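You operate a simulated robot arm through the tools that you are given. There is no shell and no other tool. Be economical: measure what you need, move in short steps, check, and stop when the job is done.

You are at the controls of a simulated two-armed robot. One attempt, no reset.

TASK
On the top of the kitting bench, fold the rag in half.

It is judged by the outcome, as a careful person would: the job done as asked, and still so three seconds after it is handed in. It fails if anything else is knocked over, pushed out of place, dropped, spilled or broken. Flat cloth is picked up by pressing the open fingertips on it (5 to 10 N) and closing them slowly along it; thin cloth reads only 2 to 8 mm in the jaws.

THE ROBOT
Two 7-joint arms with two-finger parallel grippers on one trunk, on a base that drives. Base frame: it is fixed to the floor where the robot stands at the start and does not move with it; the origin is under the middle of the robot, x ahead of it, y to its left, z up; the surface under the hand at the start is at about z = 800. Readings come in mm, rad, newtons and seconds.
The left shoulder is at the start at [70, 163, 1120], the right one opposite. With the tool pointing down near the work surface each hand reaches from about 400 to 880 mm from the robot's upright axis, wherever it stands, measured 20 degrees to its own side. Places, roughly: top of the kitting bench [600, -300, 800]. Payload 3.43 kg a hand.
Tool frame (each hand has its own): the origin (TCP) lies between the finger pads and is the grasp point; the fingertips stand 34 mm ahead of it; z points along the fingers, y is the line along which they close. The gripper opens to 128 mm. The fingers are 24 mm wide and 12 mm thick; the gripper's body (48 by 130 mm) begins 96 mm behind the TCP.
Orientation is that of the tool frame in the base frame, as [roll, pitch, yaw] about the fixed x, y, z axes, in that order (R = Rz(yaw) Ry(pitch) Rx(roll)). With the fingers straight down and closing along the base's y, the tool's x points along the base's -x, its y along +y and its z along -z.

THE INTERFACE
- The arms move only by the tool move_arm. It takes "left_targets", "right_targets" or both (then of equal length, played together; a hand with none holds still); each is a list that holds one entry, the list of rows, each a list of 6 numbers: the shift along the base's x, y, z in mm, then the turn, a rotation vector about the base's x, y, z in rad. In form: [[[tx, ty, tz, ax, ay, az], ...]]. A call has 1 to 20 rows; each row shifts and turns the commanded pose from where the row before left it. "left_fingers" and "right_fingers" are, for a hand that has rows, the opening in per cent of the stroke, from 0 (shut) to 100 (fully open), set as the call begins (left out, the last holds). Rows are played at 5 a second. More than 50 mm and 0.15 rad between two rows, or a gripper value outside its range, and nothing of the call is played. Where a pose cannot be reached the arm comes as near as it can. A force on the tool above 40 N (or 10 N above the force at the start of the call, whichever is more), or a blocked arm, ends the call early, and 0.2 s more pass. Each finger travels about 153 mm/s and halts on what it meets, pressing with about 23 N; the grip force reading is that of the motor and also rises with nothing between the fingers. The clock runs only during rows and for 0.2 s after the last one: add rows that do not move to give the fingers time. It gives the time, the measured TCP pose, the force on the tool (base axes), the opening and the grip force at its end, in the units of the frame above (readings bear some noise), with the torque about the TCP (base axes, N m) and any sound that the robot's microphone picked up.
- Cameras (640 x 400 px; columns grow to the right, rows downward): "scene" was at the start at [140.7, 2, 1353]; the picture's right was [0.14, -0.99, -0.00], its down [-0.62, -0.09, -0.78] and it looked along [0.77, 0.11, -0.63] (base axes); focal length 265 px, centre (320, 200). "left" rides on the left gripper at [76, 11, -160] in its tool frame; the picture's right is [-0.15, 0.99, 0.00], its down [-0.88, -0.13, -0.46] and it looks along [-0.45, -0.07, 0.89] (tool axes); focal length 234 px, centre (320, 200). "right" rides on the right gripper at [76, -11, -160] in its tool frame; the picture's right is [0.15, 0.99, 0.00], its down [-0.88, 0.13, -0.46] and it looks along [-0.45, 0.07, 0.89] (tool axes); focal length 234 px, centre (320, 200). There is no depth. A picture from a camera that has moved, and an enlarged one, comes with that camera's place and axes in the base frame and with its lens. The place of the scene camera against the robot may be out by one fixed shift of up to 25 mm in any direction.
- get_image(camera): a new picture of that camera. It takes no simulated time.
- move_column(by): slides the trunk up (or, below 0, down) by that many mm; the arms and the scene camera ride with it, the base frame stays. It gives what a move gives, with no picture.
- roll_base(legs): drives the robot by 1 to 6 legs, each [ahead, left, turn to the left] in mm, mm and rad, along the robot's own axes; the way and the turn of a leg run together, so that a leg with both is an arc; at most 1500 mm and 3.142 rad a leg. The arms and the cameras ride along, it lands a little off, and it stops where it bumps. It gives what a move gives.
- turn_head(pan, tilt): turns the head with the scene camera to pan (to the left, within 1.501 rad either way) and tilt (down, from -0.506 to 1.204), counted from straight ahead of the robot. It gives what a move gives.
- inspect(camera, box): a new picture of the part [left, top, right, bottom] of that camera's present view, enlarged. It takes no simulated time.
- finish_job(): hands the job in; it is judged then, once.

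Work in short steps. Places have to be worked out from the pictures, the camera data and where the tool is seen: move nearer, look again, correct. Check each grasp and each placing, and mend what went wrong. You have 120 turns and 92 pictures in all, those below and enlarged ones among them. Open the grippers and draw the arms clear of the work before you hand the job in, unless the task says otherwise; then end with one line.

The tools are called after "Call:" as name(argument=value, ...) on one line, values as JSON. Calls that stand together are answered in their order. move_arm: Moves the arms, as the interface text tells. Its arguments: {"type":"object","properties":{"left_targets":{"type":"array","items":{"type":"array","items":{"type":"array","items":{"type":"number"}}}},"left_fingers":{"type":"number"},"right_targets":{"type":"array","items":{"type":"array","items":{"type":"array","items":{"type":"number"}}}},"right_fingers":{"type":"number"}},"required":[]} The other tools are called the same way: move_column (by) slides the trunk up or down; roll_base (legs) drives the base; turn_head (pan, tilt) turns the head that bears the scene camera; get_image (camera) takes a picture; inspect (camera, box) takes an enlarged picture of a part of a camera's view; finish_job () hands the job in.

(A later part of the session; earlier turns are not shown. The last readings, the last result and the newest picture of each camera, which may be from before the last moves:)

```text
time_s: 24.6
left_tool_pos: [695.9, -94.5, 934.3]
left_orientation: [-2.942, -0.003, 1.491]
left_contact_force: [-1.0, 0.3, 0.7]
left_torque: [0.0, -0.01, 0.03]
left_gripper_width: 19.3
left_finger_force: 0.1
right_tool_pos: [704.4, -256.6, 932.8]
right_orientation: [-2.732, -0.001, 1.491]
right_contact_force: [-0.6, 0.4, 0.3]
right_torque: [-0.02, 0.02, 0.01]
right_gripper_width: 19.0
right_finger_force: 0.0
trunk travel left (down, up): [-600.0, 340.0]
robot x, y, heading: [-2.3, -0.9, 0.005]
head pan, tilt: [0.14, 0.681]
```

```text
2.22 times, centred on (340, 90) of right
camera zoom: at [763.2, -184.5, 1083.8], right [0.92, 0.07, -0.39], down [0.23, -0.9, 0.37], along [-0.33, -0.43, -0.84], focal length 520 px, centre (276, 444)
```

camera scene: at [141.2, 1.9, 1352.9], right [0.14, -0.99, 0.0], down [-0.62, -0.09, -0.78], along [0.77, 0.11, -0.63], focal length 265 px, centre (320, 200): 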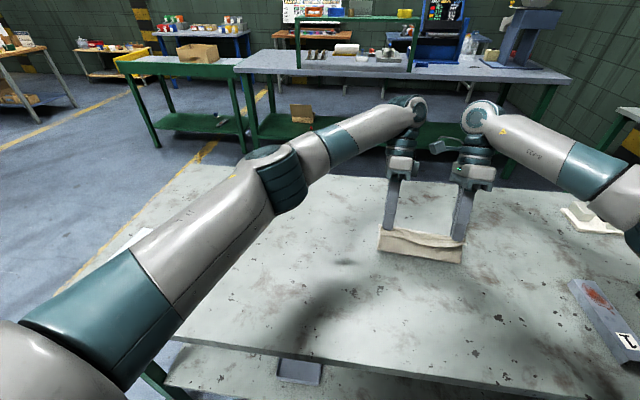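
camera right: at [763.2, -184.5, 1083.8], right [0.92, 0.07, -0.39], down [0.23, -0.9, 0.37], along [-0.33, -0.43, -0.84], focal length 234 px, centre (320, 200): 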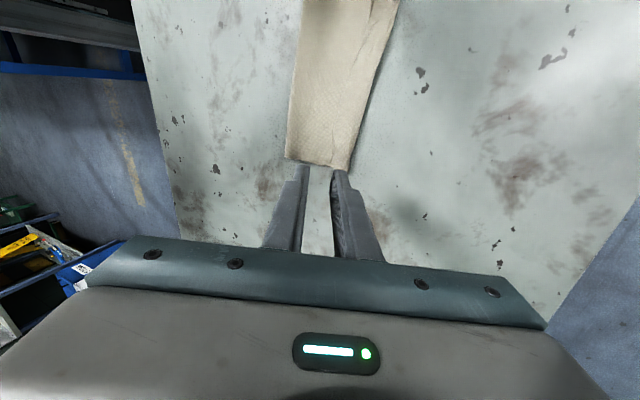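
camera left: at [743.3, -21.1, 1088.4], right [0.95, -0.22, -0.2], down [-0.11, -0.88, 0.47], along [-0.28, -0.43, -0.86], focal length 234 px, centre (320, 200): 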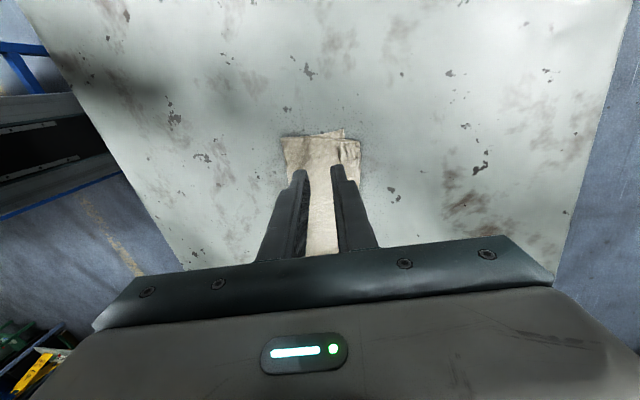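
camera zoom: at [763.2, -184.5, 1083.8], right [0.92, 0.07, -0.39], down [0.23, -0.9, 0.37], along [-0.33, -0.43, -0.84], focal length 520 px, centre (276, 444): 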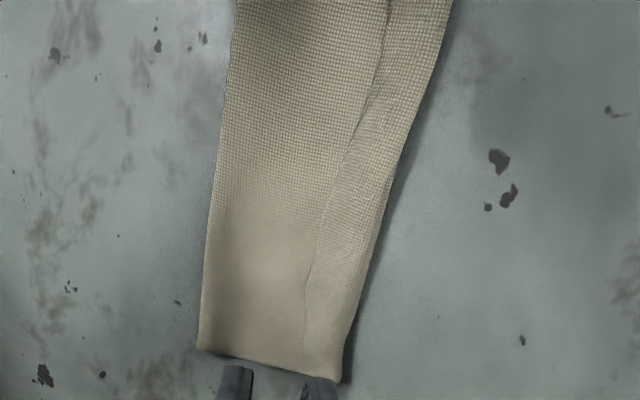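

The flap is ~25 mm wide (right end x≈667–693, left end ≈698–722). I'll press closed fingertips lightly on it with vertical hands and drag it away (+x) to unroll it; first I get above it.

Call:
move_arm(left_targets=[[[2, -0.5, 0, -0.005, -0.067, 0], [2, -0.5, -10, -0.005, -0.067, 0], [1, -0.5, -20, -0.005, -0.066, 0], [0, 0, -30, 0, 0, 0], [0, 0, 0, 0, 0, 0]]], right_targets=[[[-7, 2, 0, -0.011, -0.137, 0], [-7, 2, -10, -0.011, -0.137, 0], [-7, 2, -20, -0.011, -0.135, 0], [-5, 2, -30, 0, 0, 0], [0, 0, 0, 0, 0, 0]]], left_fingers=0, right_fingers=0)

Call:
get_image(camera="right")

Call:
get_image(camera="left")

Call:
inspect(camera="scene", box=[370, 165, 470, 255])

```text
time_s: 25.8
left_tool_pos: [699.3, -97.2, 873.1]
left_orientation: [3.139, -0.002, 1.493]
left_contact_force: [0.3, 0.0, 0.0]
left_torque: [-0.02, 0.0, 0.01]
left_gripper_width: 0.0
left_finger_force: 22.9
right_tool_pos: [677.7, -248.5, 870.8]
right_orientation: [3.14, -0.001, 1.491]
right_contact_force: [-0.1, -0.2, 0.0]
right_torque: [0.01, -0.03, 0.03]
right_gripper_width: 0.1
right_finger_force: 22.9
trunk travel left (down, up): [-600.0, 340.0]
robot x, y, heading: [1.9, 4.0, -0.004]
head pan, tilt: [0.14, 0.681]
```

```text
58 pictures are left
camera right: at [673.2, -171.3, 1031.2], right [1.0, 0.07, 0.0], down [0.06, -0.89, 0.46], along [0.03, -0.46, -0.89], focal length 234 px, centre (320, 200)
```

right: 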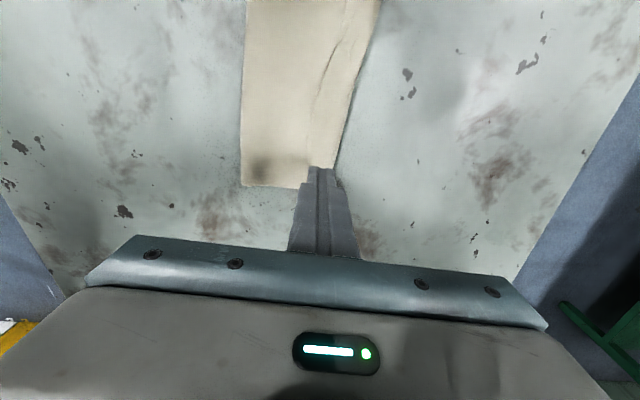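

```text
57 pictures are left
camera left: at [715.4, -22.5, 1033.4], right [0.97, -0.22, 0.0], down [-0.2, -0.87, 0.45], along [-0.1, -0.44, -0.89], focal length 234 px, centre (320, 200)
```

left: 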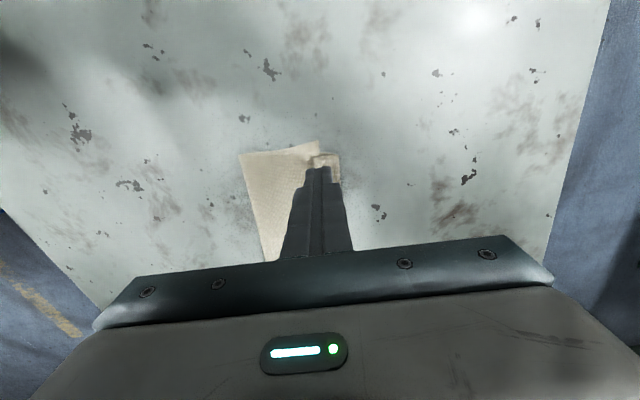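

```text
4.44 times, centred on (420, 210) of scene
camera zoom: at [139.8, 2.1, 1353.2], right [0.14, -0.99, 0.0], down [-0.62, -0.09, -0.78], along [0.77, 0.11, -0.63], focal length 1178 px, centre (-124, 156)
```

zoom: 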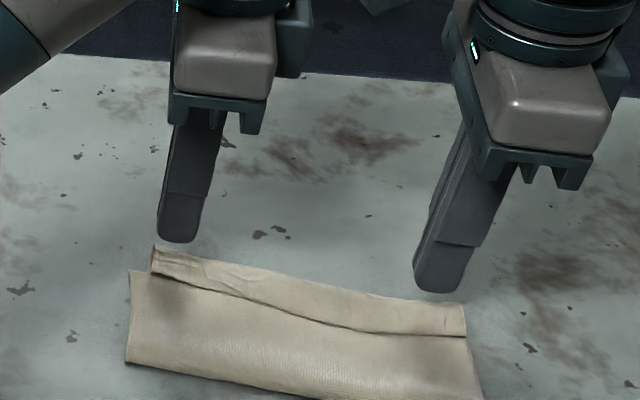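

I shift the tips onto the flap (left 12 mm inward, right 9 mm outward) and go down close to it.

Call:
move_arm(left_targets=[[[2, -6, 0, 0, 0, 0], [2, -6, -8, 0, 0, 0], [0, 0, -8, 0, 0, 0], [0, 0, -8, 0, 0, 0], [0, 0, -3, 0, 0, 0], [0, 0, -2, 0, 0, 0], [0, 0, 0, 0, 0, 0]]], right_targets=[[[1, -4, 0, 0, 0, 0], [1, -5, -7, 0, 0, 0], [0, 0, -8, 0, 0, 0], [0, 0, -8, 0, 0, 0], [0, 0, -2, 0, 0, 0], [0, 0, -2, 0, 0, 0], [0, 0, 0, 0, 0, 0]]])

```text
time_s: 27.4
left_tool_pos: [704.2, -110.5, 843.9]
left_orientation: [-3.141, -0.002, 1.491]
left_contact_force: [0.2, -0.6, 0.1]
left_torque: [0.0, -0.03, 0.01]
left_gripper_width: 0.0
left_finger_force: 22.4
right_tool_pos: [682.8, -254.8, 845.1]
right_orientation: [3.141, -0.001, 1.491]
right_contact_force: [0.1, 0.3, 0.4]
right_torque: [0.02, -0.03, 0.0]
right_gripper_width: 0.4
right_finger_force: 23.0
trunk travel left (down, up): [-600.0, 340.0]
robot x, y, heading: [1.8, 1.7, 0.001]
head pan, tilt: [0.14, 0.681]
```

No contact yet; feeling down in 1–2 mm steps.

Call:
move_arm(left_targets=[[[0, 0, -2, 0, 0, 0], [0, 0, -2, 0, 0, 0], [0, 0, -1, 0, 0, 0], [0, 0, 0, 0, 0, 0]]], right_targets=[[[0, 0, -2, 0, 0, 0], [0, 0, -2, 0, 0, 0], [0, 0, -2, 0, 0, 0], [0, 0, 0, 0, 0, 0]]])

```text
time_s: 28.4
left_tool_pos: [706.1, -111.2, 840.4]
left_orientation: [3.14, -0.002, 1.493]
left_contact_force: [0.5, 0.4, 0.6]
left_torque: [0.01, 0.02, 0.02]
left_gripper_width: 0.0
left_finger_force: 23.1
right_tool_pos: [681.6, -254.4, 839.3]
right_orientation: [3.14, 0.002, 1.49]
right_contact_force: [0.9, 0.1, 1.0]
right_torque: [-0.02, 0.01, -0.03]
right_gripper_width: 0.0
right_finger_force: 23.7
trunk travel left (down, up): [-600.0, 340.0]
robot x, y, heading: [0.2, 1.0, 0.003]
head pan, tilt: [0.14, 0.681]
```

Call:
move_arm(left_targets=[[[0, 0, -1, 0, 0, 0], [0, 0, -1, 0, 0, 0], [0, 0, 0, 0, 0, 0]]], right_targets=[[[0, 0, -0.7, 0, 0, 0], [0, 0, -0.7, 0, 0, 0], [0, 0, 0, 0, 0, 0]]])

Call:
inspect(camera="scene", box=[370, 165, 470, 255])

```text
time_s: 29.2
left_tool_pos: [704.9, -110.5, 838.3]
left_orientation: [-3.14, -0.005, 1.493]
left_contact_force: [0.4, -0.9, 0.6]
left_torque: [-0.01, -0.02, 0.0]
left_gripper_width: 0.1
left_finger_force: 23.1
right_tool_pos: [681.0, -255.6, 836.3]
right_orientation: [-3.141, 0.001, 1.49]
right_contact_force: [0.0, 0.3, 2.4]
right_torque: [0.04, -0.03, 0.0]
right_gripper_width: 0.0
right_finger_force: 23.4
trunk travel left (down, up): [-600.0, 340.0]
robot x, y, heading: [3.1, 0.3, 0.004]
head pan, tilt: [0.14, 0.681]
```

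```text
4.44 times, centred on (420, 210) of scene
camera zoom: at [140.5, 2.1, 1353.0], right [0.14, -0.99, 0.0], down [-0.62, -0.09, -0.78], along [0.77, 0.11, -0.63], focal length 1178 px, centre (-124, 156)
```

zoom: 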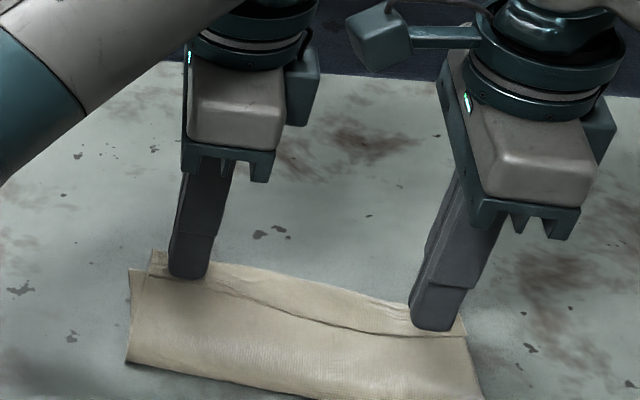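

Both tips sit on the flap just inside its free edge. Pressing to ~4 N, then dragging away 45 mm slowly.

Call:
move_arm(left_targets=[[[0, 0, -1, 0, 0, 0], [0, 0, -1, 0, 0, 0], [0, 0, -0.5, 0, 0, 0], [0, 0, 0, 0, 0, 0]]], right_targets=[[[0, 0, -0.3, 0, 0, 0], [0, 0, 0, 0, 0, 0], [0, 0, 0, 0, 0, 0], [0, 0, 0, 0, 0, 0]]])

```text
time_s: 30.2
left_tool_pos: [705.2, -110.6, 835.9]
left_orientation: [3.14, -0.003, 1.492]
left_contact_force: [0.6, 0.7, 7.8]
left_torque: [0.0, 0.03, 0.05]
left_gripper_width: 0.0
left_finger_force: 22.8
right_tool_pos: [681.5, -256.0, 836.5]
right_orientation: [3.139, 0.001, 1.491]
right_contact_force: [0.9, -0.1, 2.9]
right_torque: [-0.02, 0.03, 0.02]
right_gripper_width: 0.1
right_finger_force: 22.8
trunk travel left (down, up): [-600.0, 340.0]
robot x, y, heading: [-1.5, 2.4, 0.003]
head pan, tilt: [0.14, 0.681]
```

Call:
move_arm(left_targets=[[[1, 0, 0.4, 0, 0, 0], [3, -0.2, 0, 0, 0, 0], [4, -0.3, 0, 0, 0, 0], [4, -0.3, 0, 0, 0, 0], [4, -0.3, 0, 0, 0, 0], [4, -0.3, 0, 0, 0, 0], [0, 0, 0, 0, 0, 0]]], right_targets=[[[1, 0, -0.3, 0, 0, 0], [3, -0.2, 0, 0, 0, 0], [4, -0.3, 0, 0, 0, 0], [4, -0.3, 0, 0, 0, 0], [4, -0.3, 0, 0, 0, 0], [4, -0.3, 0, 0, 0, 0], [0, 0, 0, 0, 0, 0]]])

Call:
inspect(camera="scene", box=[370, 165, 470, 255])

```text
time_s: 31.8
left_tool_pos: [724.1, -110.9, 835.8]
left_orientation: [3.139, -0.001, 1.493]
left_contact_force: [-0.2, 1.0, 1.0]
left_torque: [0.0, 0.02, -0.02]
left_gripper_width: 0.0
left_finger_force: 22.6
right_tool_pos: [701.8, -257.8, 836.6]
right_orientation: [3.14, 0.001, 1.492]
right_contact_force: [-0.7, 1.1, 7.3]
right_torque: [-0.02, 0.07, 0.0]
right_gripper_width: 0.1
right_finger_force: 23.5
trunk travel left (down, up): [-600.0, 340.0]
robot x, y, heading: [-0.8, -1.5, -0.002]
head pan, tilt: [0.14, 0.681]
```

```text
4.44 times, centred on (420, 210) of scene
camera zoom: at [139.4, 2.4, 1353.2], right [0.14, -0.99, 0.0], down [-0.62, -0.09, -0.78], along [0.77, 0.11, -0.63], focal length 1178 px, centre (-124, 156)
```

zoom: 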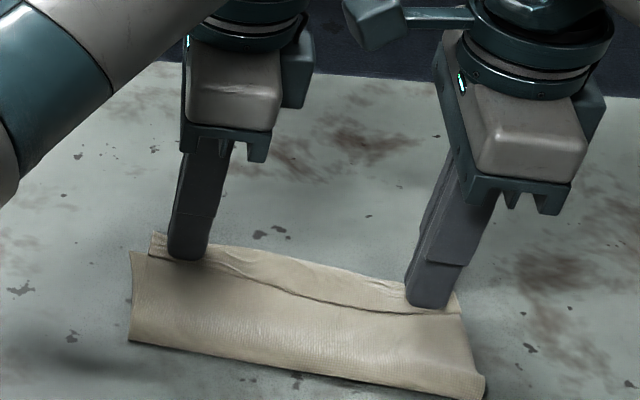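

The whole rag slid instead of unrolling (and the flap is unchanged). New plan: hold the rag's body down with the left hand, and push the flap's free edge from the near side over with the right fingertip. First lift both and go back.

Call:
move_arm(left_targets=[[[0, 0, 8, 0, 0, 0], [-8, 0, 10, 0, 0, 0], [-20, 0, 4, 0, 0, 0], [-20, 0, 0, 0, 0, 0], [-20, 0, 0, 0, 0, 0], [0, 0, 0, 0, 0, 0]]], right_targets=[[[0, 0, 8, 0, 0, 0], [0, 0, 10, 0, 0, 0], [-10, 0, 4, 0, 0, 0], [-15, 0, 0, 0, 0, 0], [-15, 0, 0, 0, 0, 0], [0, 0, 0, 0, 0, 0]]])

Call:
get_image(camera="right")

Call:
get_image(camera="left")

Call:
inspect(camera="scene", box=[370, 165, 470, 255])

```text
time_s: 33.2
left_tool_pos: [655.7, -111.3, 856.3]
left_orientation: [3.141, -0.003, 1.492]
left_contact_force: [-0.2, 0.6, -0.5]
left_torque: [0.02, 0.0, 0.03]
left_gripper_width: 0.2
left_finger_force: 23.4
right_tool_pos: [660.7, -258.2, 858.0]
right_orientation: [3.141, 0.003, 1.49]
right_contact_force: [-0.5, -0.6, 0.3]
right_torque: [-0.02, 0.0, 0.0]
right_gripper_width: 0.0
right_finger_force: 23.3
trunk travel left (down, up): [-600.0, 340.0]
robot x, y, heading: [1.8, -1.9, -0.004]
head pan, tilt: [0.14, 0.681]
```

```text
53 pictures are left
camera right: at [655.3, -180.9, 1017.2], right [1.0, 0.07, 0.0], down [0.06, -0.89, 0.46], along [0.03, -0.46, -0.89], focal length 234 px, centre (320, 200)
```

right: 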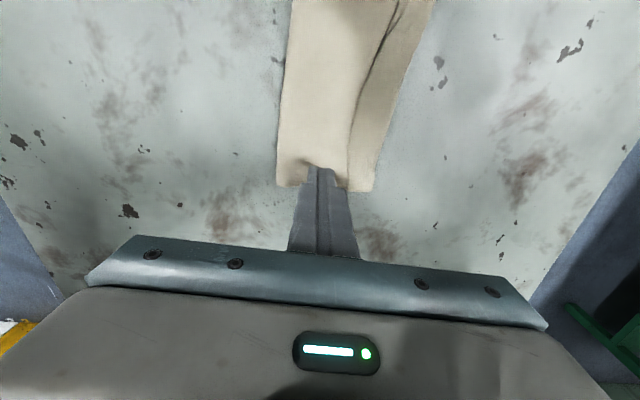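

```text
52 pictures are left
camera left: at [672.4, -36.4, 1017.1], right [0.97, -0.22, 0.0], down [-0.2, -0.87, 0.45], along [-0.1, -0.44, -0.89], focal length 234 px, centre (320, 200)
```

left: 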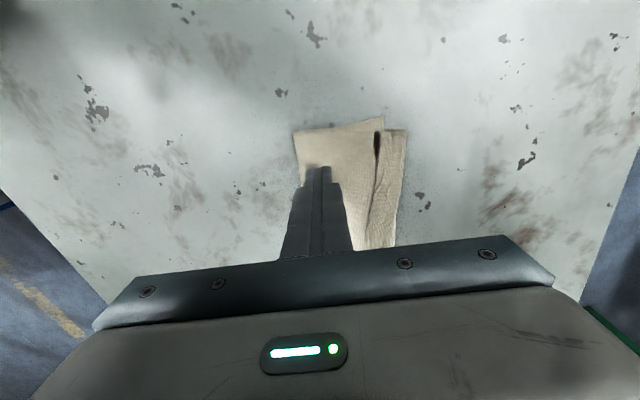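

```text
4.44 times, centred on (420, 210) of scene
camera zoom: at [141.1, 1.7, 1352.9], right [0.14, -0.99, 0.0], down [-0.62, -0.09, -0.78], along [0.77, 0.11, -0.63], focal length 1178 px, centre (-124, 156)
```

zoom: 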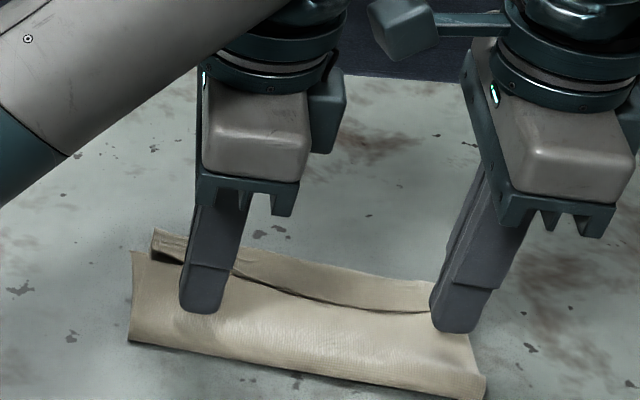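

The left end of the flap stands open with a clear gap, so I flip that end first: right hand holds the body down, left fingertip goes low in front of the gap.

Call:
move_arm(left_targets=[[[4, 4, -8, 0, 0, 0], [4, 4, -6, 0, 0, 0], [4, 0, -4, 0, 0, 0], [0, 0, 0, 0, 0, 0], [0, 0, 0, 0, 0, 0]]], right_targets=[[[-5, 3, -10, 0, 0, 0], [0, 0, -8, 0, 0, 0], [0, 0, -2, 0, 0, 0], [0, 0, -1.5, 0, 0, 0], [0, 0, 0, 0, 0, 0]]])

```text
time_s: 34.4
left_tool_pos: [668.0, -104.3, 840.3]
left_orientation: [3.141, -0.004, 1.494]
left_contact_force: [0.6, -0.1, 0.5]
left_torque: [0.02, -0.02, -0.05]
left_gripper_width: 0.0
left_finger_force: 22.9
right_tool_pos: [655.9, -253.9, 835.9]
right_orientation: [-3.141, 0.003, 1.491]
right_contact_force: [-0.4, 0.3, 0.5]
right_torque: [0.01, -0.01, 0.01]
right_gripper_width: 0.1
right_finger_force: 23.3
trunk travel left (down, up): [-600.0, 340.0]
robot x, y, heading: [1.0, -1.1, 0.002]
head pan, tilt: [0.14, 0.681]
```

Right presses about 2 mm more; left goes 2 mm lower.

Call:
move_arm(left_targets=[[[2, 0, -1, 0, 0, 0], [2, 0, -1, 0, 0, 0], [0, 0, 0, 0, 0, 0]]], right_targets=[[[0, 0, -1, 0, 0, 0], [0, 0, -0.5, 0, 0, 0], [0, 0, 0, 0, 0, 0]]])

Call:
inspect(camera="left", box=[260, 90, 440, 220])

```text
time_s: 35.2
left_tool_pos: [672.1, -104.5, 838.3]
left_orientation: [3.139, -0.004, 1.492]
left_contact_force: [-0.9, 0.2, -0.2]
left_torque: [-0.02, -0.04, -0.01]
left_gripper_width: 0.0
left_finger_force: 23.1
right_tool_pos: [655.4, -255.1, 836.1]
right_orientation: [3.14, 0.001, 1.491]
right_contact_force: [-0.3, -0.2, 5.4]
right_torque: [-0.08, 0.04, 0.01]
right_gripper_width: 0.1
right_finger_force: 23.2
trunk travel left (down, up): [-600.0, 340.0]
robot x, y, heading: [1.2, 1.4, -0.003]
head pan, tilt: [0.14, 0.681]
```

```text
3.08 times, centred on (350, 155) of left
camera zoom: at [688.9, -28.3, 997.9], right [0.97, -0.22, 0.0], down [-0.2, -0.87, 0.45], along [-0.1, -0.44, -0.89], focal length 720 px, centre (228, 338)
```

zoom: 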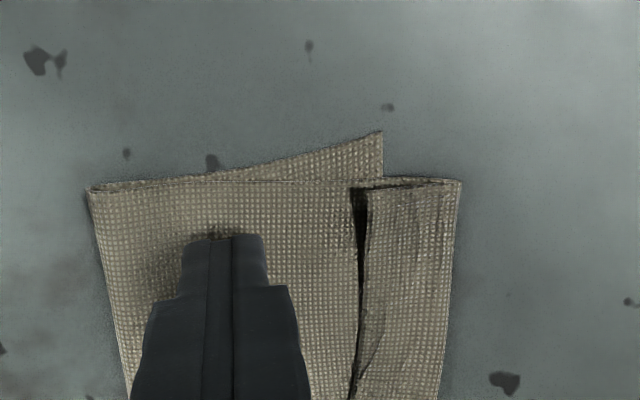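

A clear gap under the flap's left end. Pushing forward into it, then rising gradually to turn it over.

Call:
move_arm(left_targets=[[[6, 0, 0, 0, 0, 0], [6, 0, 0, 0, 0, 0], [6, 0, 0, 0, 0, 0], [6, -0.5, 0, 0, 0, 0], [6, -0.5, 0, 0, 0, 0], [6, -0.5, 1, 0, 0, 0], [6, -0.5, 2, 0, 0, 0], [0, 0, 0, 0, 0, 0]]])

Call:
inspect(camera="left", box=[260, 90, 440, 220])

Call:
inspect(camera="scene", box=[370, 165, 470, 255])

```text
time_s: 37.0
left_tool_pos: [715.2, -107.4, 840.4]
left_orientation: [3.139, -0.003, 1.492]
left_contact_force: [-0.1, -0.2, 1.1]
left_torque: [0.01, 0.02, 0.01]
left_gripper_width: 0.4
left_finger_force: 22.9
right_tool_pos: [655.4, -256.2, 835.3]
right_orientation: [3.14, 0.003, 1.49]
right_contact_force: [1.2, -1.5, 9.7]
right_torque: [-0.13, -0.01, 0.02]
right_gripper_width: 0.2
right_finger_force: 23.3
trunk travel left (down, up): [-600.0, 340.0]
robot x, y, heading: [-2.7, 0.8, -0.006]
head pan, tilt: [0.14, 0.681]
```

```text
3.08 times, centred on (350, 155) of left
camera zoom: at [731.7, -31.2, 1000.5], right [0.97, -0.22, 0.0], down [-0.2, -0.87, 0.45], along [-0.1, -0.44, -0.89], focal length 720 px, centre (228, 338)
```

zoom: 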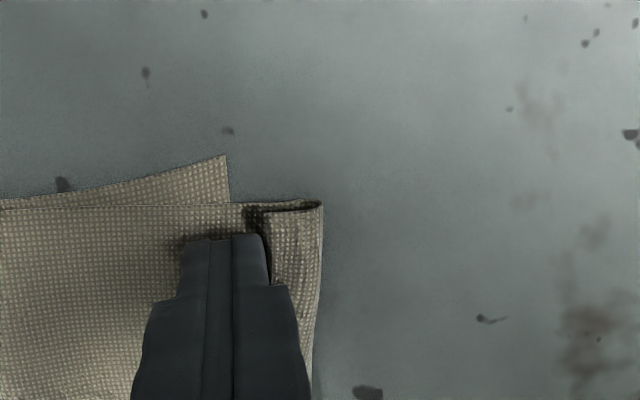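

```text
4.44 times, centred on (420, 210) of scene
camera zoom: at [139.8, 2.3, 1353.1], right [0.14, -0.99, 0.0], down [-0.62, -0.09, -0.78], along [0.77, 0.11, -0.63], focal length 1178 px, centre (-124, 156)
```

zoom: 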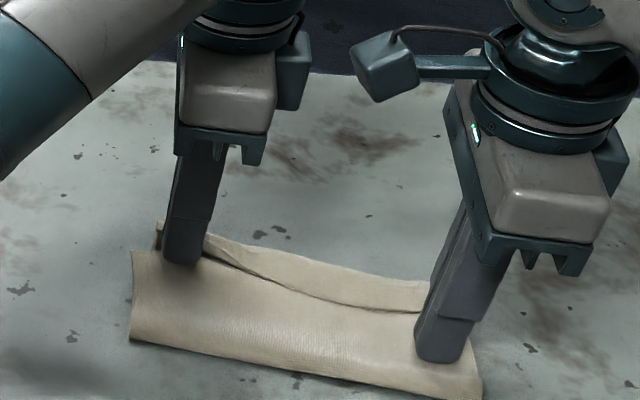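

The flap is rolling over in front of the finger. Continuing forward.

Call:
move_arm(left_targets=[[[5, -0.4, 0, 0, 0, 0], [5, -0.4, 0, 0, 0, 0], [5, -0.4, 0, 0, 0, 0], [5, -0.4, 0, 0, 0, 0], [5, -0.4, 0, 0, 0, 0], [5, -0.4, 0, 0, 0, 0], [0, 0, 0, 0, 0, 0]]])

Call:
inspect(camera="left", box=[260, 90, 440, 220])

Call:
inspect(camera="scene", box=[370, 165, 470, 255])

```text
time_s: 38.6
left_tool_pos: [744.3, -108.6, 841.3]
left_orientation: [3.139, -0.002, 1.493]
left_contact_force: [0.2, -0.4, 0.1]
left_torque: [0.0, 0.0, 0.02]
left_gripper_width: 0.1
left_finger_force: 22.8
right_tool_pos: [655.1, -255.4, 835.7]
right_orientation: [3.139, 0.003, 1.49]
right_contact_force: [2.5, -0.3, 9.6]
right_torque: [-0.13, -0.08, 0.02]
right_gripper_width: 0.0
right_finger_force: 22.6
trunk travel left (down, up): [-600.0, 340.0]
robot x, y, heading: [-1.3, -2.2, 0.002]
head pan, tilt: [0.14, 0.681]
```

```text
3.08 times, centred on (350, 155) of left
camera zoom: at [761.6, -32.9, 1001.0], right [0.97, -0.22, 0.0], down [-0.2, -0.87, 0.45], along [-0.1, -0.44, -0.89], focal length 720 px, centre (228, 338)
```

zoom: 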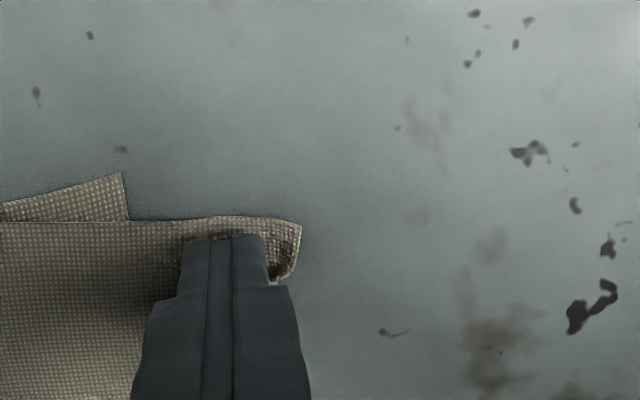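

```text
4.44 times, centred on (420, 210) of scene
camera zoom: at [139.8, 2.3, 1353.1], right [0.14, -0.99, 0.0], down [-0.62, -0.09, -0.78], along [0.77, 0.11, -0.63], focal length 1178 px, centre (-124, 156)
```

zoom: 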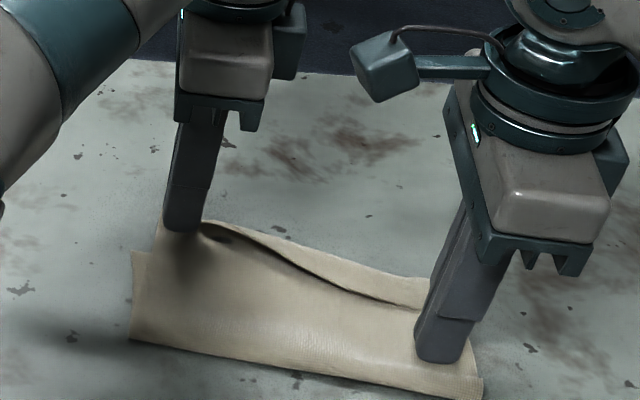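

The left end has unrolled. I sweep the left finger ~28 mm toward the right to unzip more of the flap.

Call:
move_arm(left_targets=[[[2, -5, 0, 0, 0, 0], [2, -6, 0, 0, 0, 0], [0, -6, 0, 0, 0, 0], [0, -6, 0, 0, 0, 0], [0, -5, 0, 0, 0, 0], [0, 0, 0, 0, 0, 0]]])

Call:
inspect(camera="left", box=[260, 90, 440, 220])

Call:
inspect(camera="scene", box=[370, 165, 470, 255])

```text
time_s: 40.0
left_tool_pos: [741.0, -130.6, 843.2]
left_orientation: [3.138, -0.001, 1.492]
left_contact_force: [-0.7, 1.0, 0.8]
left_torque: [0.01, -0.01, 0.0]
left_gripper_width: 0.0
left_finger_force: 23.0
left hand out of reach, approached as far as the arm can: row 2, 3, 4
right_tool_pos: [655.5, -254.2, 835.3]
right_orientation: [3.14, 0.003, 1.49]
right_contact_force: [0.5, -0.8, 9.7]
right_torque: [-0.13, -0.06, 0.0]
right_gripper_width: 0.0
right_finger_force: 22.7
trunk travel left (down, up): [-600.0, 340.0]
robot x, y, heading: [-1.9, -1.9, 0.002]
head pan, tilt: [0.14, 0.681]
```

```text
3.08 times, centred on (350, 155) of left
camera zoom: at [757.4, -54.9, 1002.4], right [0.97, -0.22, 0.0], down [-0.2, -0.87, 0.45], along [-0.1, -0.44, -0.89], focal length 720 px, centre (228, 338)
```

zoom: 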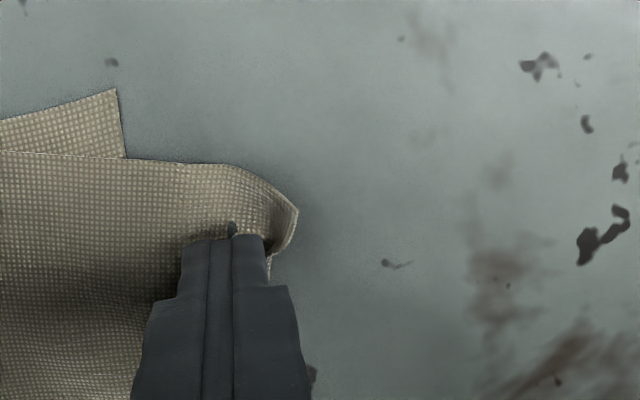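

```text
4.44 times, centred on (420, 210) of scene
camera zoom: at [139.7, 2.5, 1353.1], right [0.14, -0.99, 0.0], down [-0.62, -0.09, -0.78], along [0.77, 0.11, -0.63], focal length 1178 px, centre (-124, 156)
```

zoom: 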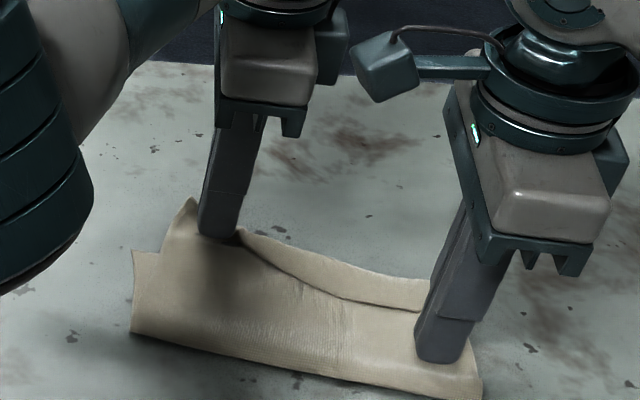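

The left arm is at its reach limit; good enough. Now I lift the left hand away to hold the body near the left side, and raise the right to go in front of the flap's right part.

Call:
move_arm(left_targets=[[[2, 0, 12, 0, 0, 0], [0, 2, 14, 0, 0, 0], [-20, 6, 0, 0, 0, 0], [-25, 10, 0, 0, 0, 0], [-25, 10, 0, 0, 0, 0], [-25, 8, 0, 0, 0, 0], [0, 0, 0, 0, 0, 0]]])

Call:
get_image(camera="left")

Call:
inspect(camera="scene", box=[370, 165, 470, 255])

Call:
get_image(camera="right")

```text
time_s: 41.6
left_tool_pos: [649.2, -95.4, 868.1]
left_orientation: [3.139, -0.004, 1.492]
left_contact_force: [0.3, 0.3, 0.9]
left_torque: [-0.01, 0.01, 0.03]
left_gripper_width: 0.3
left_finger_force: 23.4
right_tool_pos: [655.2, -254.2, 835.6]
right_orientation: [3.139, 0.003, 1.491]
right_contact_force: [0.6, 0.8, 10.2]
right_torque: [0.0, -0.04, 0.0]
right_gripper_width: 0.0
right_finger_force: 22.5
trunk travel left (down, up): [-600.0, 340.0]
robot x, y, heading: [-1.0, -2.4, -0.007]
head pan, tilt: [0.14, 0.681]
```

```text
43 pictures are left
camera left: at [665.0, -19.5, 1028.1], right [0.97, -0.22, 0.0], down [-0.2, -0.87, 0.45], along [-0.1, -0.44, -0.89], focal length 234 px, centre (320, 200)
```

left: 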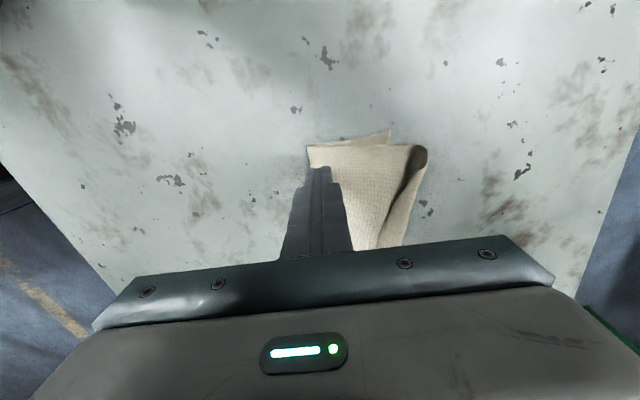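

```text
4.44 times, centred on (420, 210) of scene
camera zoom: at [139.7, 2.5, 1353.1], right [0.14, -0.99, 0.0], down [-0.62, -0.09, -0.78], along [0.77, 0.11, -0.63], focal length 1178 px, centre (-124, 156)
```

zoom: 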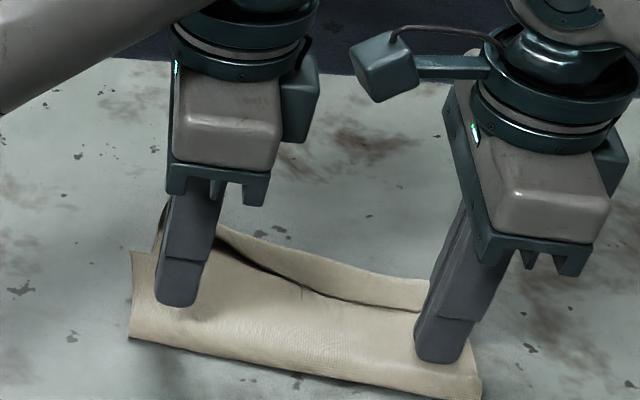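

```text
41 pictures are left
camera right: at [650.2, -176.7, 995.5], right [1.0, 0.07, 0.0], down [0.06, -0.89, 0.46], along [0.03, -0.46, -0.89], focal length 234 px, centre (320, 200)
```

right: 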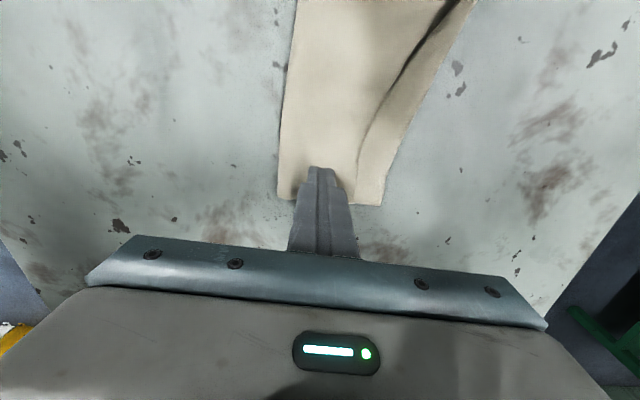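

The left end of the flap now stands upright. Left presses the body; right lifts off and shifts inward to y≈-230, in front of the flap edge.

Call:
move_arm(left_targets=[[[0, 4, -12, 0, 0, 0], [0, 4, -12, 0, 0, 0], [0, 0, -6, 0, 0, 0], [0, 0, -2, 0, 0, 0], [0, 0, -1, 0, 0, 0], [0, 0, 0, 0, 0, 0]]], right_targets=[[[0, 0, 1, 0, 0, 0], [0, 0, 0, 0, 0, 0], [0, 0, 0, 0, 0, 0], [0, 0, 0, 0, 0, 0], [0, 0, 0, 0, 0, 0], [0, 0, 0, 0, 0, 0]]])

```text
time_s: 43.0
left_tool_pos: [650.0, -86.4, 835.3]
left_orientation: [3.139, -0.002, 1.491]
left_contact_force: [3.0, 0.8, 15.7]
left_torque: [0.11, -0.09, 0.0]
left_gripper_width: 0.0
left_finger_force: 23.3
right_tool_pos: [653.9, -254.5, 837.0]
right_orientation: [3.14, 0.0, 1.491]
right_contact_force: [0.1, 0.3, 0.0]
right_torque: [0.03, -0.01, 0.02]
right_gripper_width: 0.0
right_finger_force: 22.9
trunk travel left (down, up): [-600.0, 340.0]
robot x, y, heading: [-2.3, 0.0, -0.001]
head pan, tilt: [0.14, 0.681]
```

Left holds with ~16 N. Right shifts inward and pushes the flap edge forward, low above the cloth.

Call:
move_arm(right_targets=[[[0, 8, 4, 0, 0, 0], [0, 8, 0, 0, 0, 0], [0, 7, -2, 0, 0, 0], [6, 0, -1.2, 0, 0, 0], [6, 0, 0, 0, 0, 0], [6, 0, 0, 0, 0, 0], [6, 0, 0, 0, 0, 0], [6, 0, 0, 0, 0, 0], [0, 0, 0, 0, 0, 0]]])

Call:
inspect(camera="right", box=[220, 60, 440, 220])

Call:
inspect(camera="scene", box=[370, 165, 470, 255])

```text
time_s: 45.0
left_tool_pos: [648.4, -88.1, 835.8]
left_orientation: [3.139, -0.003, 1.494]
left_contact_force: [5.4, -0.6, 27.8]
left_torque: [0.05, -0.22, -0.04]
left_gripper_width: 0.0
left_finger_force: 23.1
right_tool_pos: [684.9, -232.3, 836.9]
right_orientation: [3.139, 0.003, 1.489]
right_contact_force: [-0.6, -0.8, 0.3]
right_torque: [-0.02, -0.01, 0.0]
right_gripper_width: 0.0
right_finger_force: 22.6
trunk travel left (down, up): [-600.0, 340.0]
robot x, y, heading: [0.6, -3.4, -0.001]
head pan, tilt: [0.14, 0.681]
```

```text
2.50 times, centred on (330, 140) of right
camera zoom: at [680.0, -154.9, 997.3], right [1.0, 0.07, 0.0], down [0.06, -0.89, 0.46], along [0.03, -0.46, -0.89], focal length 585 px, centre (295, 350)
```

zoom: 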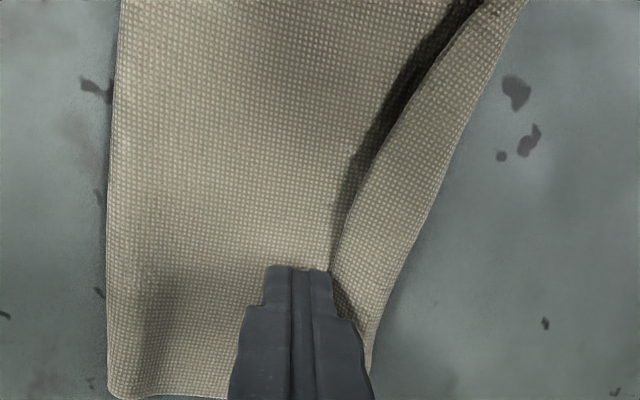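

```text
4.44 times, centred on (420, 210) of scene
camera zoom: at [138.2, 2.2, 1353.4], right [0.14, -0.99, 0.0], down [-0.62, -0.09, -0.78], along [0.77, 0.11, -0.63], focal length 1178 px, centre (-124, 156)
```

zoom: 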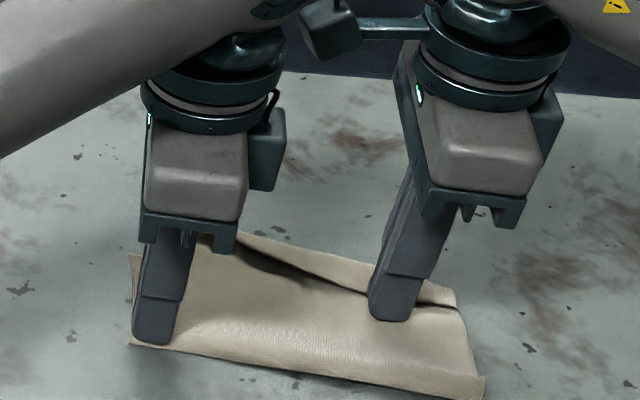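

The finger meets the raw edge. Ease the left hand's press a bit and keep pushing forward.

Call:
move_arm(left_targets=[[[0, 0, 0.5, 0, 0, 0], [0, 0, 0.3, 0, 0, 0], [0, 0, 0, 0, 0, 0], [0, 0, 0, 0, 0, 0], [0, 0, 0, 0, 0, 0], [0, 0, 0, 0, 0, 0], [0, 0, 0, 0, 0, 0]]], right_targets=[[[5, 0, 0, 0, 0, 0], [5, 0, 0.3, 0, 0, 0], [5, 0, 0.3, 0, 0, 0], [5, 0, 0.5, 0, 0, 0], [5, 0, 0.5, 0, 0, 0], [5, 0, 0.5, 0, 0, 0], [0, 0, 0, 0, 0, 0]]])

Call:
inspect(camera="right", box=[220, 60, 440, 220])

Call:
inspect(camera="scene", box=[370, 165, 470, 255])

```text
time_s: 46.6
left_tool_pos: [648.2, -86.9, 835.4]
left_orientation: [3.139, -0.003, 1.493]
left_contact_force: [-1.5, -1.4, 11.8]
left_torque: [0.01, 0.1, 0.0]
left_gripper_width: 0.0
left_finger_force: 23.1
right_tool_pos: [716.2, -231.6, 839.3]
right_orientation: [3.139, -0.001, 1.49]
right_contact_force: [-0.3, -0.6, 0.0]
right_torque: [-0.03, -0.01, -0.01]
right_gripper_width: 0.0
right_finger_force: 23.5
trunk travel left (down, up): [-600.0, 340.0]
robot x, y, heading: [-2.2, -0.2, -0.004]
head pan, tilt: [0.14, 0.681]
```

```text
2.50 times, centred on (330, 140) of right
camera zoom: at [710.2, -154.0, 998.7], right [1.0, 0.07, 0.0], down [0.06, -0.89, 0.46], along [0.03, -0.46, -0.89], focal length 585 px, centre (295, 350)
```

zoom: 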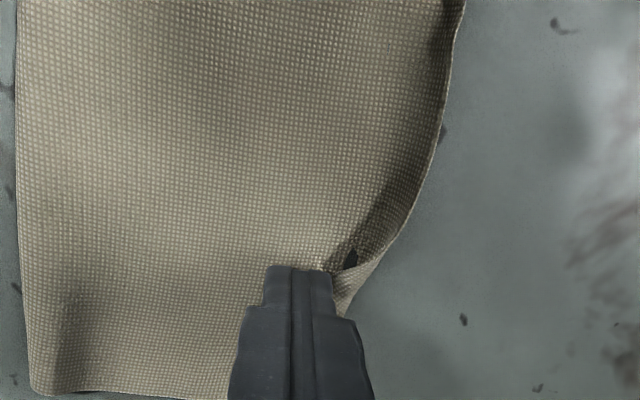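

```text
4.44 times, centred on (420, 210) of scene
camera zoom: at [139.1, 1.9, 1353.1], right [0.14, -0.99, 0.0], down [-0.62, -0.09, -0.78], along [0.77, 0.11, -0.63], focal length 1178 px, centre (-124, 156)
```

zoom: 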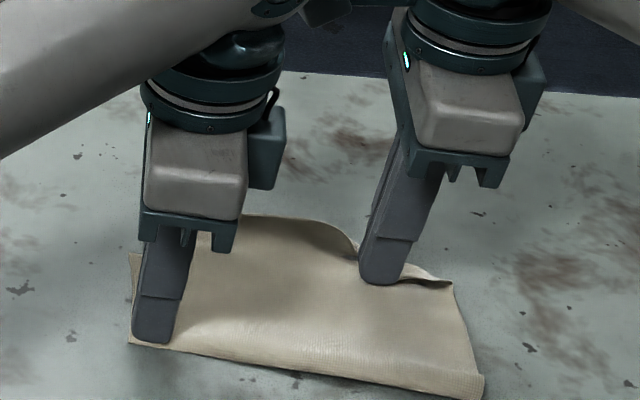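

The flap is turning over along nearly the whole length. A little further forward, then sweep toward the right corner.

Call:
move_arm(right_targets=[[[5, 0, 0, 0, 0, 0], [5, 0, 0, 0, 0, 0], [5, 0, 0, 0, 0, 0], [3, -4, 0, 0, 0, 0], [0, -6, 0, 0, 0, 0], [0, -6, 0, 0, 0, 0], [-1, -6, 0, 0, 0, 0], [0, 0, 0, 0, 0, 0]]])

Call:
inspect(camera="right", box=[220, 60, 440, 220])

Call:
inspect(camera="scene", box=[370, 165, 470, 255])

```text
time_s: 48.4
left_tool_pos: [648.6, -86.8, 836.7]
left_orientation: [3.14, -0.002, 1.493]
left_contact_force: [-2.4, -0.1, 7.3]
left_torque: [0.01, 0.07, 0.03]
left_gripper_width: 0.0
left_finger_force: 23.6
right_tool_pos: [732.6, -253.5, 839.4]
right_orientation: [3.141, 0.003, 1.491]
right_contact_force: [0.4, 1.1, 0.7]
right_torque: [0.01, 0.01, -0.03]
right_gripper_width: 0.0
right_finger_force: 22.8
trunk travel left (down, up): [-600.0, 340.0]
robot x, y, heading: [0.0, -4.4, 0.005]
head pan, tilt: [0.14, 0.681]
```

```text
2.50 times, centred on (330, 140) of right
camera zoom: at [727.4, -175.6, 998.7], right [1.0, 0.07, 0.0], down [0.06, -0.89, 0.46], along [0.03, -0.46, -0.89], focal length 585 px, centre (295, 350)
```

zoom: 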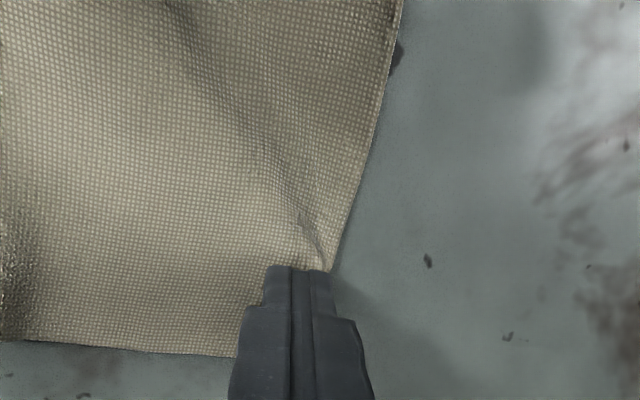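

```text
4.44 times, centred on (420, 210) of scene
camera zoom: at [139.7, 2.2, 1353.1], right [0.14, -0.99, 0.0], down [-0.62, -0.09, -0.78], along [0.77, 0.11, -0.63], focal length 1178 px, centre (-124, 156)
```

zoom: 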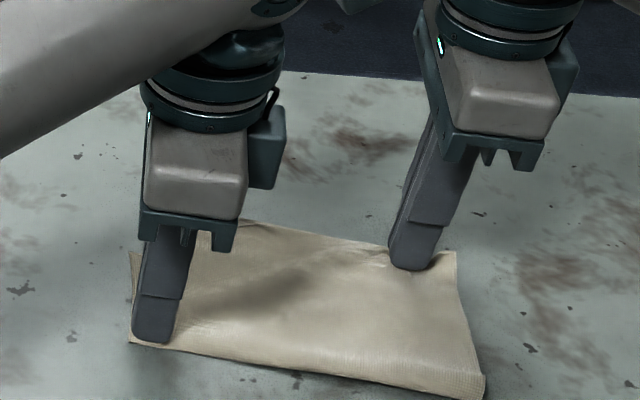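

The edge is fully unrolled and the whole upper layer lies open. Lifting both hands to survey alignment of the two layers.

Call:
move_arm(left_targets=[[[0, 0, 10, 0, 0, 0], [0, 5, 20, 0, 0, 0], [-10, 25, 25, 0, 0, 0], [-10, 35, 25, 0, 0, 0], [-10, 35, 0, 0, 0, 0]]], right_targets=[[[0, 0, 10, 0, 0, 0], [0, 0, 20, 0, 0, 0], [-10, -10, 25, 0, 0, 0], [-15, -10, 25, 0, 0, 0], [-15, 0, 0, 0, 0, 0]]])

Call:
inspect(camera="scene", box=[370, 175, 470, 255])

Call:
get_image(camera="right")

Call:
get_image(camera="left")

```text
time_s: 49.6
left_tool_pos: [619.1, 14.7, 912.3]
left_orientation: [3.14, -0.002, 1.492]
left_contact_force: [-0.5, -1.4, 0.6]
left_torque: [-0.01, 0.0, -0.01]
left_gripper_width: 0.2
left_finger_force: 22.7
right_tool_pos: [695.4, -273.3, 919.0]
right_orientation: [3.141, 0.002, 1.49]
right_contact_force: [-0.6, 0.3, 0.4]
right_torque: [-0.05, -0.01, -0.03]
right_gripper_width: 0.1
right_finger_force: 23.3
trunk travel left (down, up): [-600.0, 340.0]
robot x, y, heading: [2.0, -2.1, 0.003]
head pan, tilt: [0.14, 0.681]
```

```text
5.00 times, centred on (420, 215) of scene
camera zoom: at [140.7, 3.1, 1353.0], right [0.14, -0.99, 0.0], down [-0.62, -0.09, -0.78], along [0.77, 0.11, -0.63], focal length 1325 px, centre (-180, 125)
```

zoom: 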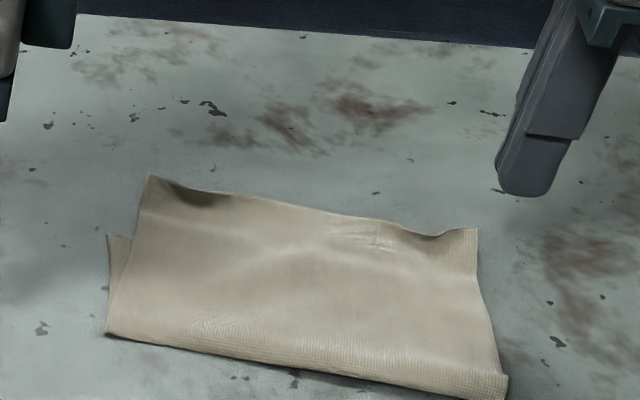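

```text
33 pictures are left
camera right: at [689.8, -196.2, 1078.7], right [1.0, 0.07, 0.0], down [0.06, -0.89, 0.46], along [0.03, -0.46, -0.89], focal length 234 px, centre (320, 200)
```

right: 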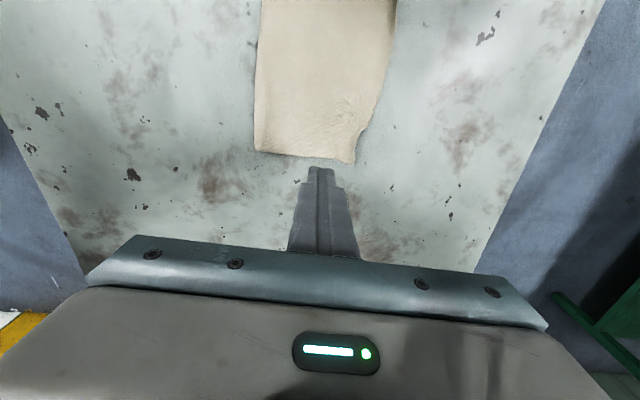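

```text
32 pictures are left
camera left: at [636.6, 90.3, 1072.0], right [0.97, -0.22, 0.0], down [-0.2, -0.87, 0.45], along [-0.1, -0.44, -0.89], focal length 234 px, centre (320, 200)
```

left: 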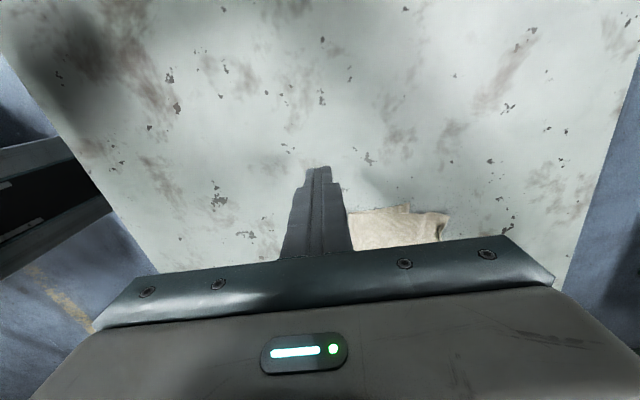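

Unrolled, but the upper layer overhangs the lower one at the far side (right ~25 mm, left ~45 mm). First I slide the whole rag ~50 mm toward me (as a stack) so both arms reach comfortably, then I'll regrip the overhanging edge and move it back. Going down to press on the body.

Call:
move_arm(left_targets=[[[11, -25, -8, 0, 0, 0], [11, -25, -8, 0, 0, 0], [11, -25, -10, 0, 0, 0], [11, -25, -10, 0, 0, 0], [11, -25, -14, 0, 0, 0], [0, 0, -12, 0, 0, 0], [0, 0, -10, 0, 0, 0], [0, 0, -2, 0, 0, 0], [0, 0, 0, 0, 0, 0]]], right_targets=[[[-6, 4, -10, 0, 0, 0], [-6, 4, -10, 0, 0, 0], [-6, 4, -10, 0, 0, 0], [-6, 4, -10, 0, 0, 0], [-3, 2, -14, 0, 0, 0], [0, 0, -12, 0, 0, 0], [0, 0, -11, 0, 0, 0], [0, 0, -3, 0, 0, 0], [0, 0, 0, 0, 0, 0]]])

```text
time_s: 51.6
left_tool_pos: [672.1, -110.8, 837.6]
left_orientation: [3.141, -0.004, 1.492]
left_contact_force: [0.3, 0.2, 0.2]
left_torque: [0.0, 0.01, -0.01]
left_gripper_width: 0.0
left_finger_force: 23.0
right_tool_pos: [667.5, -256.4, 838.3]
right_orientation: [-3.141, 0.001, 1.491]
right_contact_force: [-0.4, -0.6, 0.0]
right_torque: [0.01, -0.04, 0.03]
right_gripper_width: 0.0
right_finger_force: 23.2
trunk travel left (down, up): [-600.0, 340.0]
robot x, y, heading: [2.6, -1.5, 0.002]
head pan, tilt: [0.14, 0.681]
```

Call:
move_arm(left_targets=[[[0, 0, -1, 0, 0, 0], [0, 0, -1, 0, 0, 0], [0, 0, -0.4, 0, 0, 0], [0, 0, 0, 0, 0, 0]]], right_targets=[[[0, 0, -1.2, 0, 0, 0], [0, 0, -1.2, 0, 0, 0], [0, 0, -0.4, 0, 0, 0], [0, 0, 0, 0, 0, 0]]])

```text
time_s: 52.6
left_tool_pos: [674.2, -110.6, 837.5]
left_orientation: [3.138, -0.003, 1.492]
left_contact_force: [-0.7, -0.3, -0.7]
left_torque: [0.01, 0.01, 0.03]
left_gripper_width: 0.2
left_finger_force: 22.4
right_tool_pos: [667.4, -255.5, 835.9]
right_orientation: [-3.14, 0.003, 1.49]
right_contact_force: [0.6, 0.2, 0.5]
right_torque: [-0.07, 0.0, -0.03]
right_gripper_width: 0.1
right_finger_force: 23.3
trunk travel left (down, up): [-600.0, 340.0]
robot x, y, heading: [2.4, -1.4, -0.0]
head pan, tilt: [0.14, 0.681]
```

Call:
move_arm(left_targets=[[[0, 0, -0.8, 0, 0, 0], [0, 0, -0.6, 0, 0, 0], [0, 0, 0, 0, 0, 0]]], right_targets=[[[0, 0, -0.5, 0, 0, 0], [0, 0, -0.3, 0, 0, 0], [0, 0, 0, 0, 0, 0]]])

```text
time_s: 53.4
left_tool_pos: [673.9, -111.9, 836.2]
left_orientation: [3.14, -0.002, 1.493]
left_contact_force: [1.2, 0.4, -0.5]
left_torque: [-0.03, -0.01, -0.01]
left_gripper_width: 0.0
left_finger_force: 23.0
right_tool_pos: [667.1, -256.1, 835.3]
right_orientation: [3.14, 0.002, 1.49]
right_contact_force: [-0.5, 1.0, 4.4]
right_torque: [-0.05, 0.04, -0.03]
right_gripper_width: 0.1
right_finger_force: 23.6
trunk travel left (down, up): [-600.0, 340.0]
robot x, y, heading: [-0.8, 0.9, 0.001]
head pan, tilt: [0.14, 0.681]
```

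Call:
move_arm(left_targets=[[[0, 0, -0.7, 0, 0, 0], [0, 0, -0.6, 0, 0, 0], [0, 0, 0, 0, 0, 0]]], right_targets=[[[0, 0, 0, 0, 0, 0], [0, 0, 0, 0, 0, 0], [0, 0, 0, 0, 0, 0]]])

```text
time_s: 54.2
left_tool_pos: [674.2, -111.3, 835.2]
left_orientation: [3.141, -0.002, 1.491]
left_contact_force: [0.3, 0.7, 2.0]
left_torque: [0.0, -0.01, -0.04]
left_gripper_width: 0.0
left_finger_force: 23.0
right_tool_pos: [665.7, -254.3, 835.1]
right_orientation: [3.138, 0.001, 1.489]
right_contact_force: [0.0, 0.5, 4.5]
right_torque: [-0.02, -0.01, -0.01]
right_gripper_width: 0.0
right_finger_force: 22.8
trunk travel left (down, up): [-600.0, 340.0]
robot x, y, heading: [1.3, -0.6, -0.001]
head pan, tilt: [0.14, 0.681]
```

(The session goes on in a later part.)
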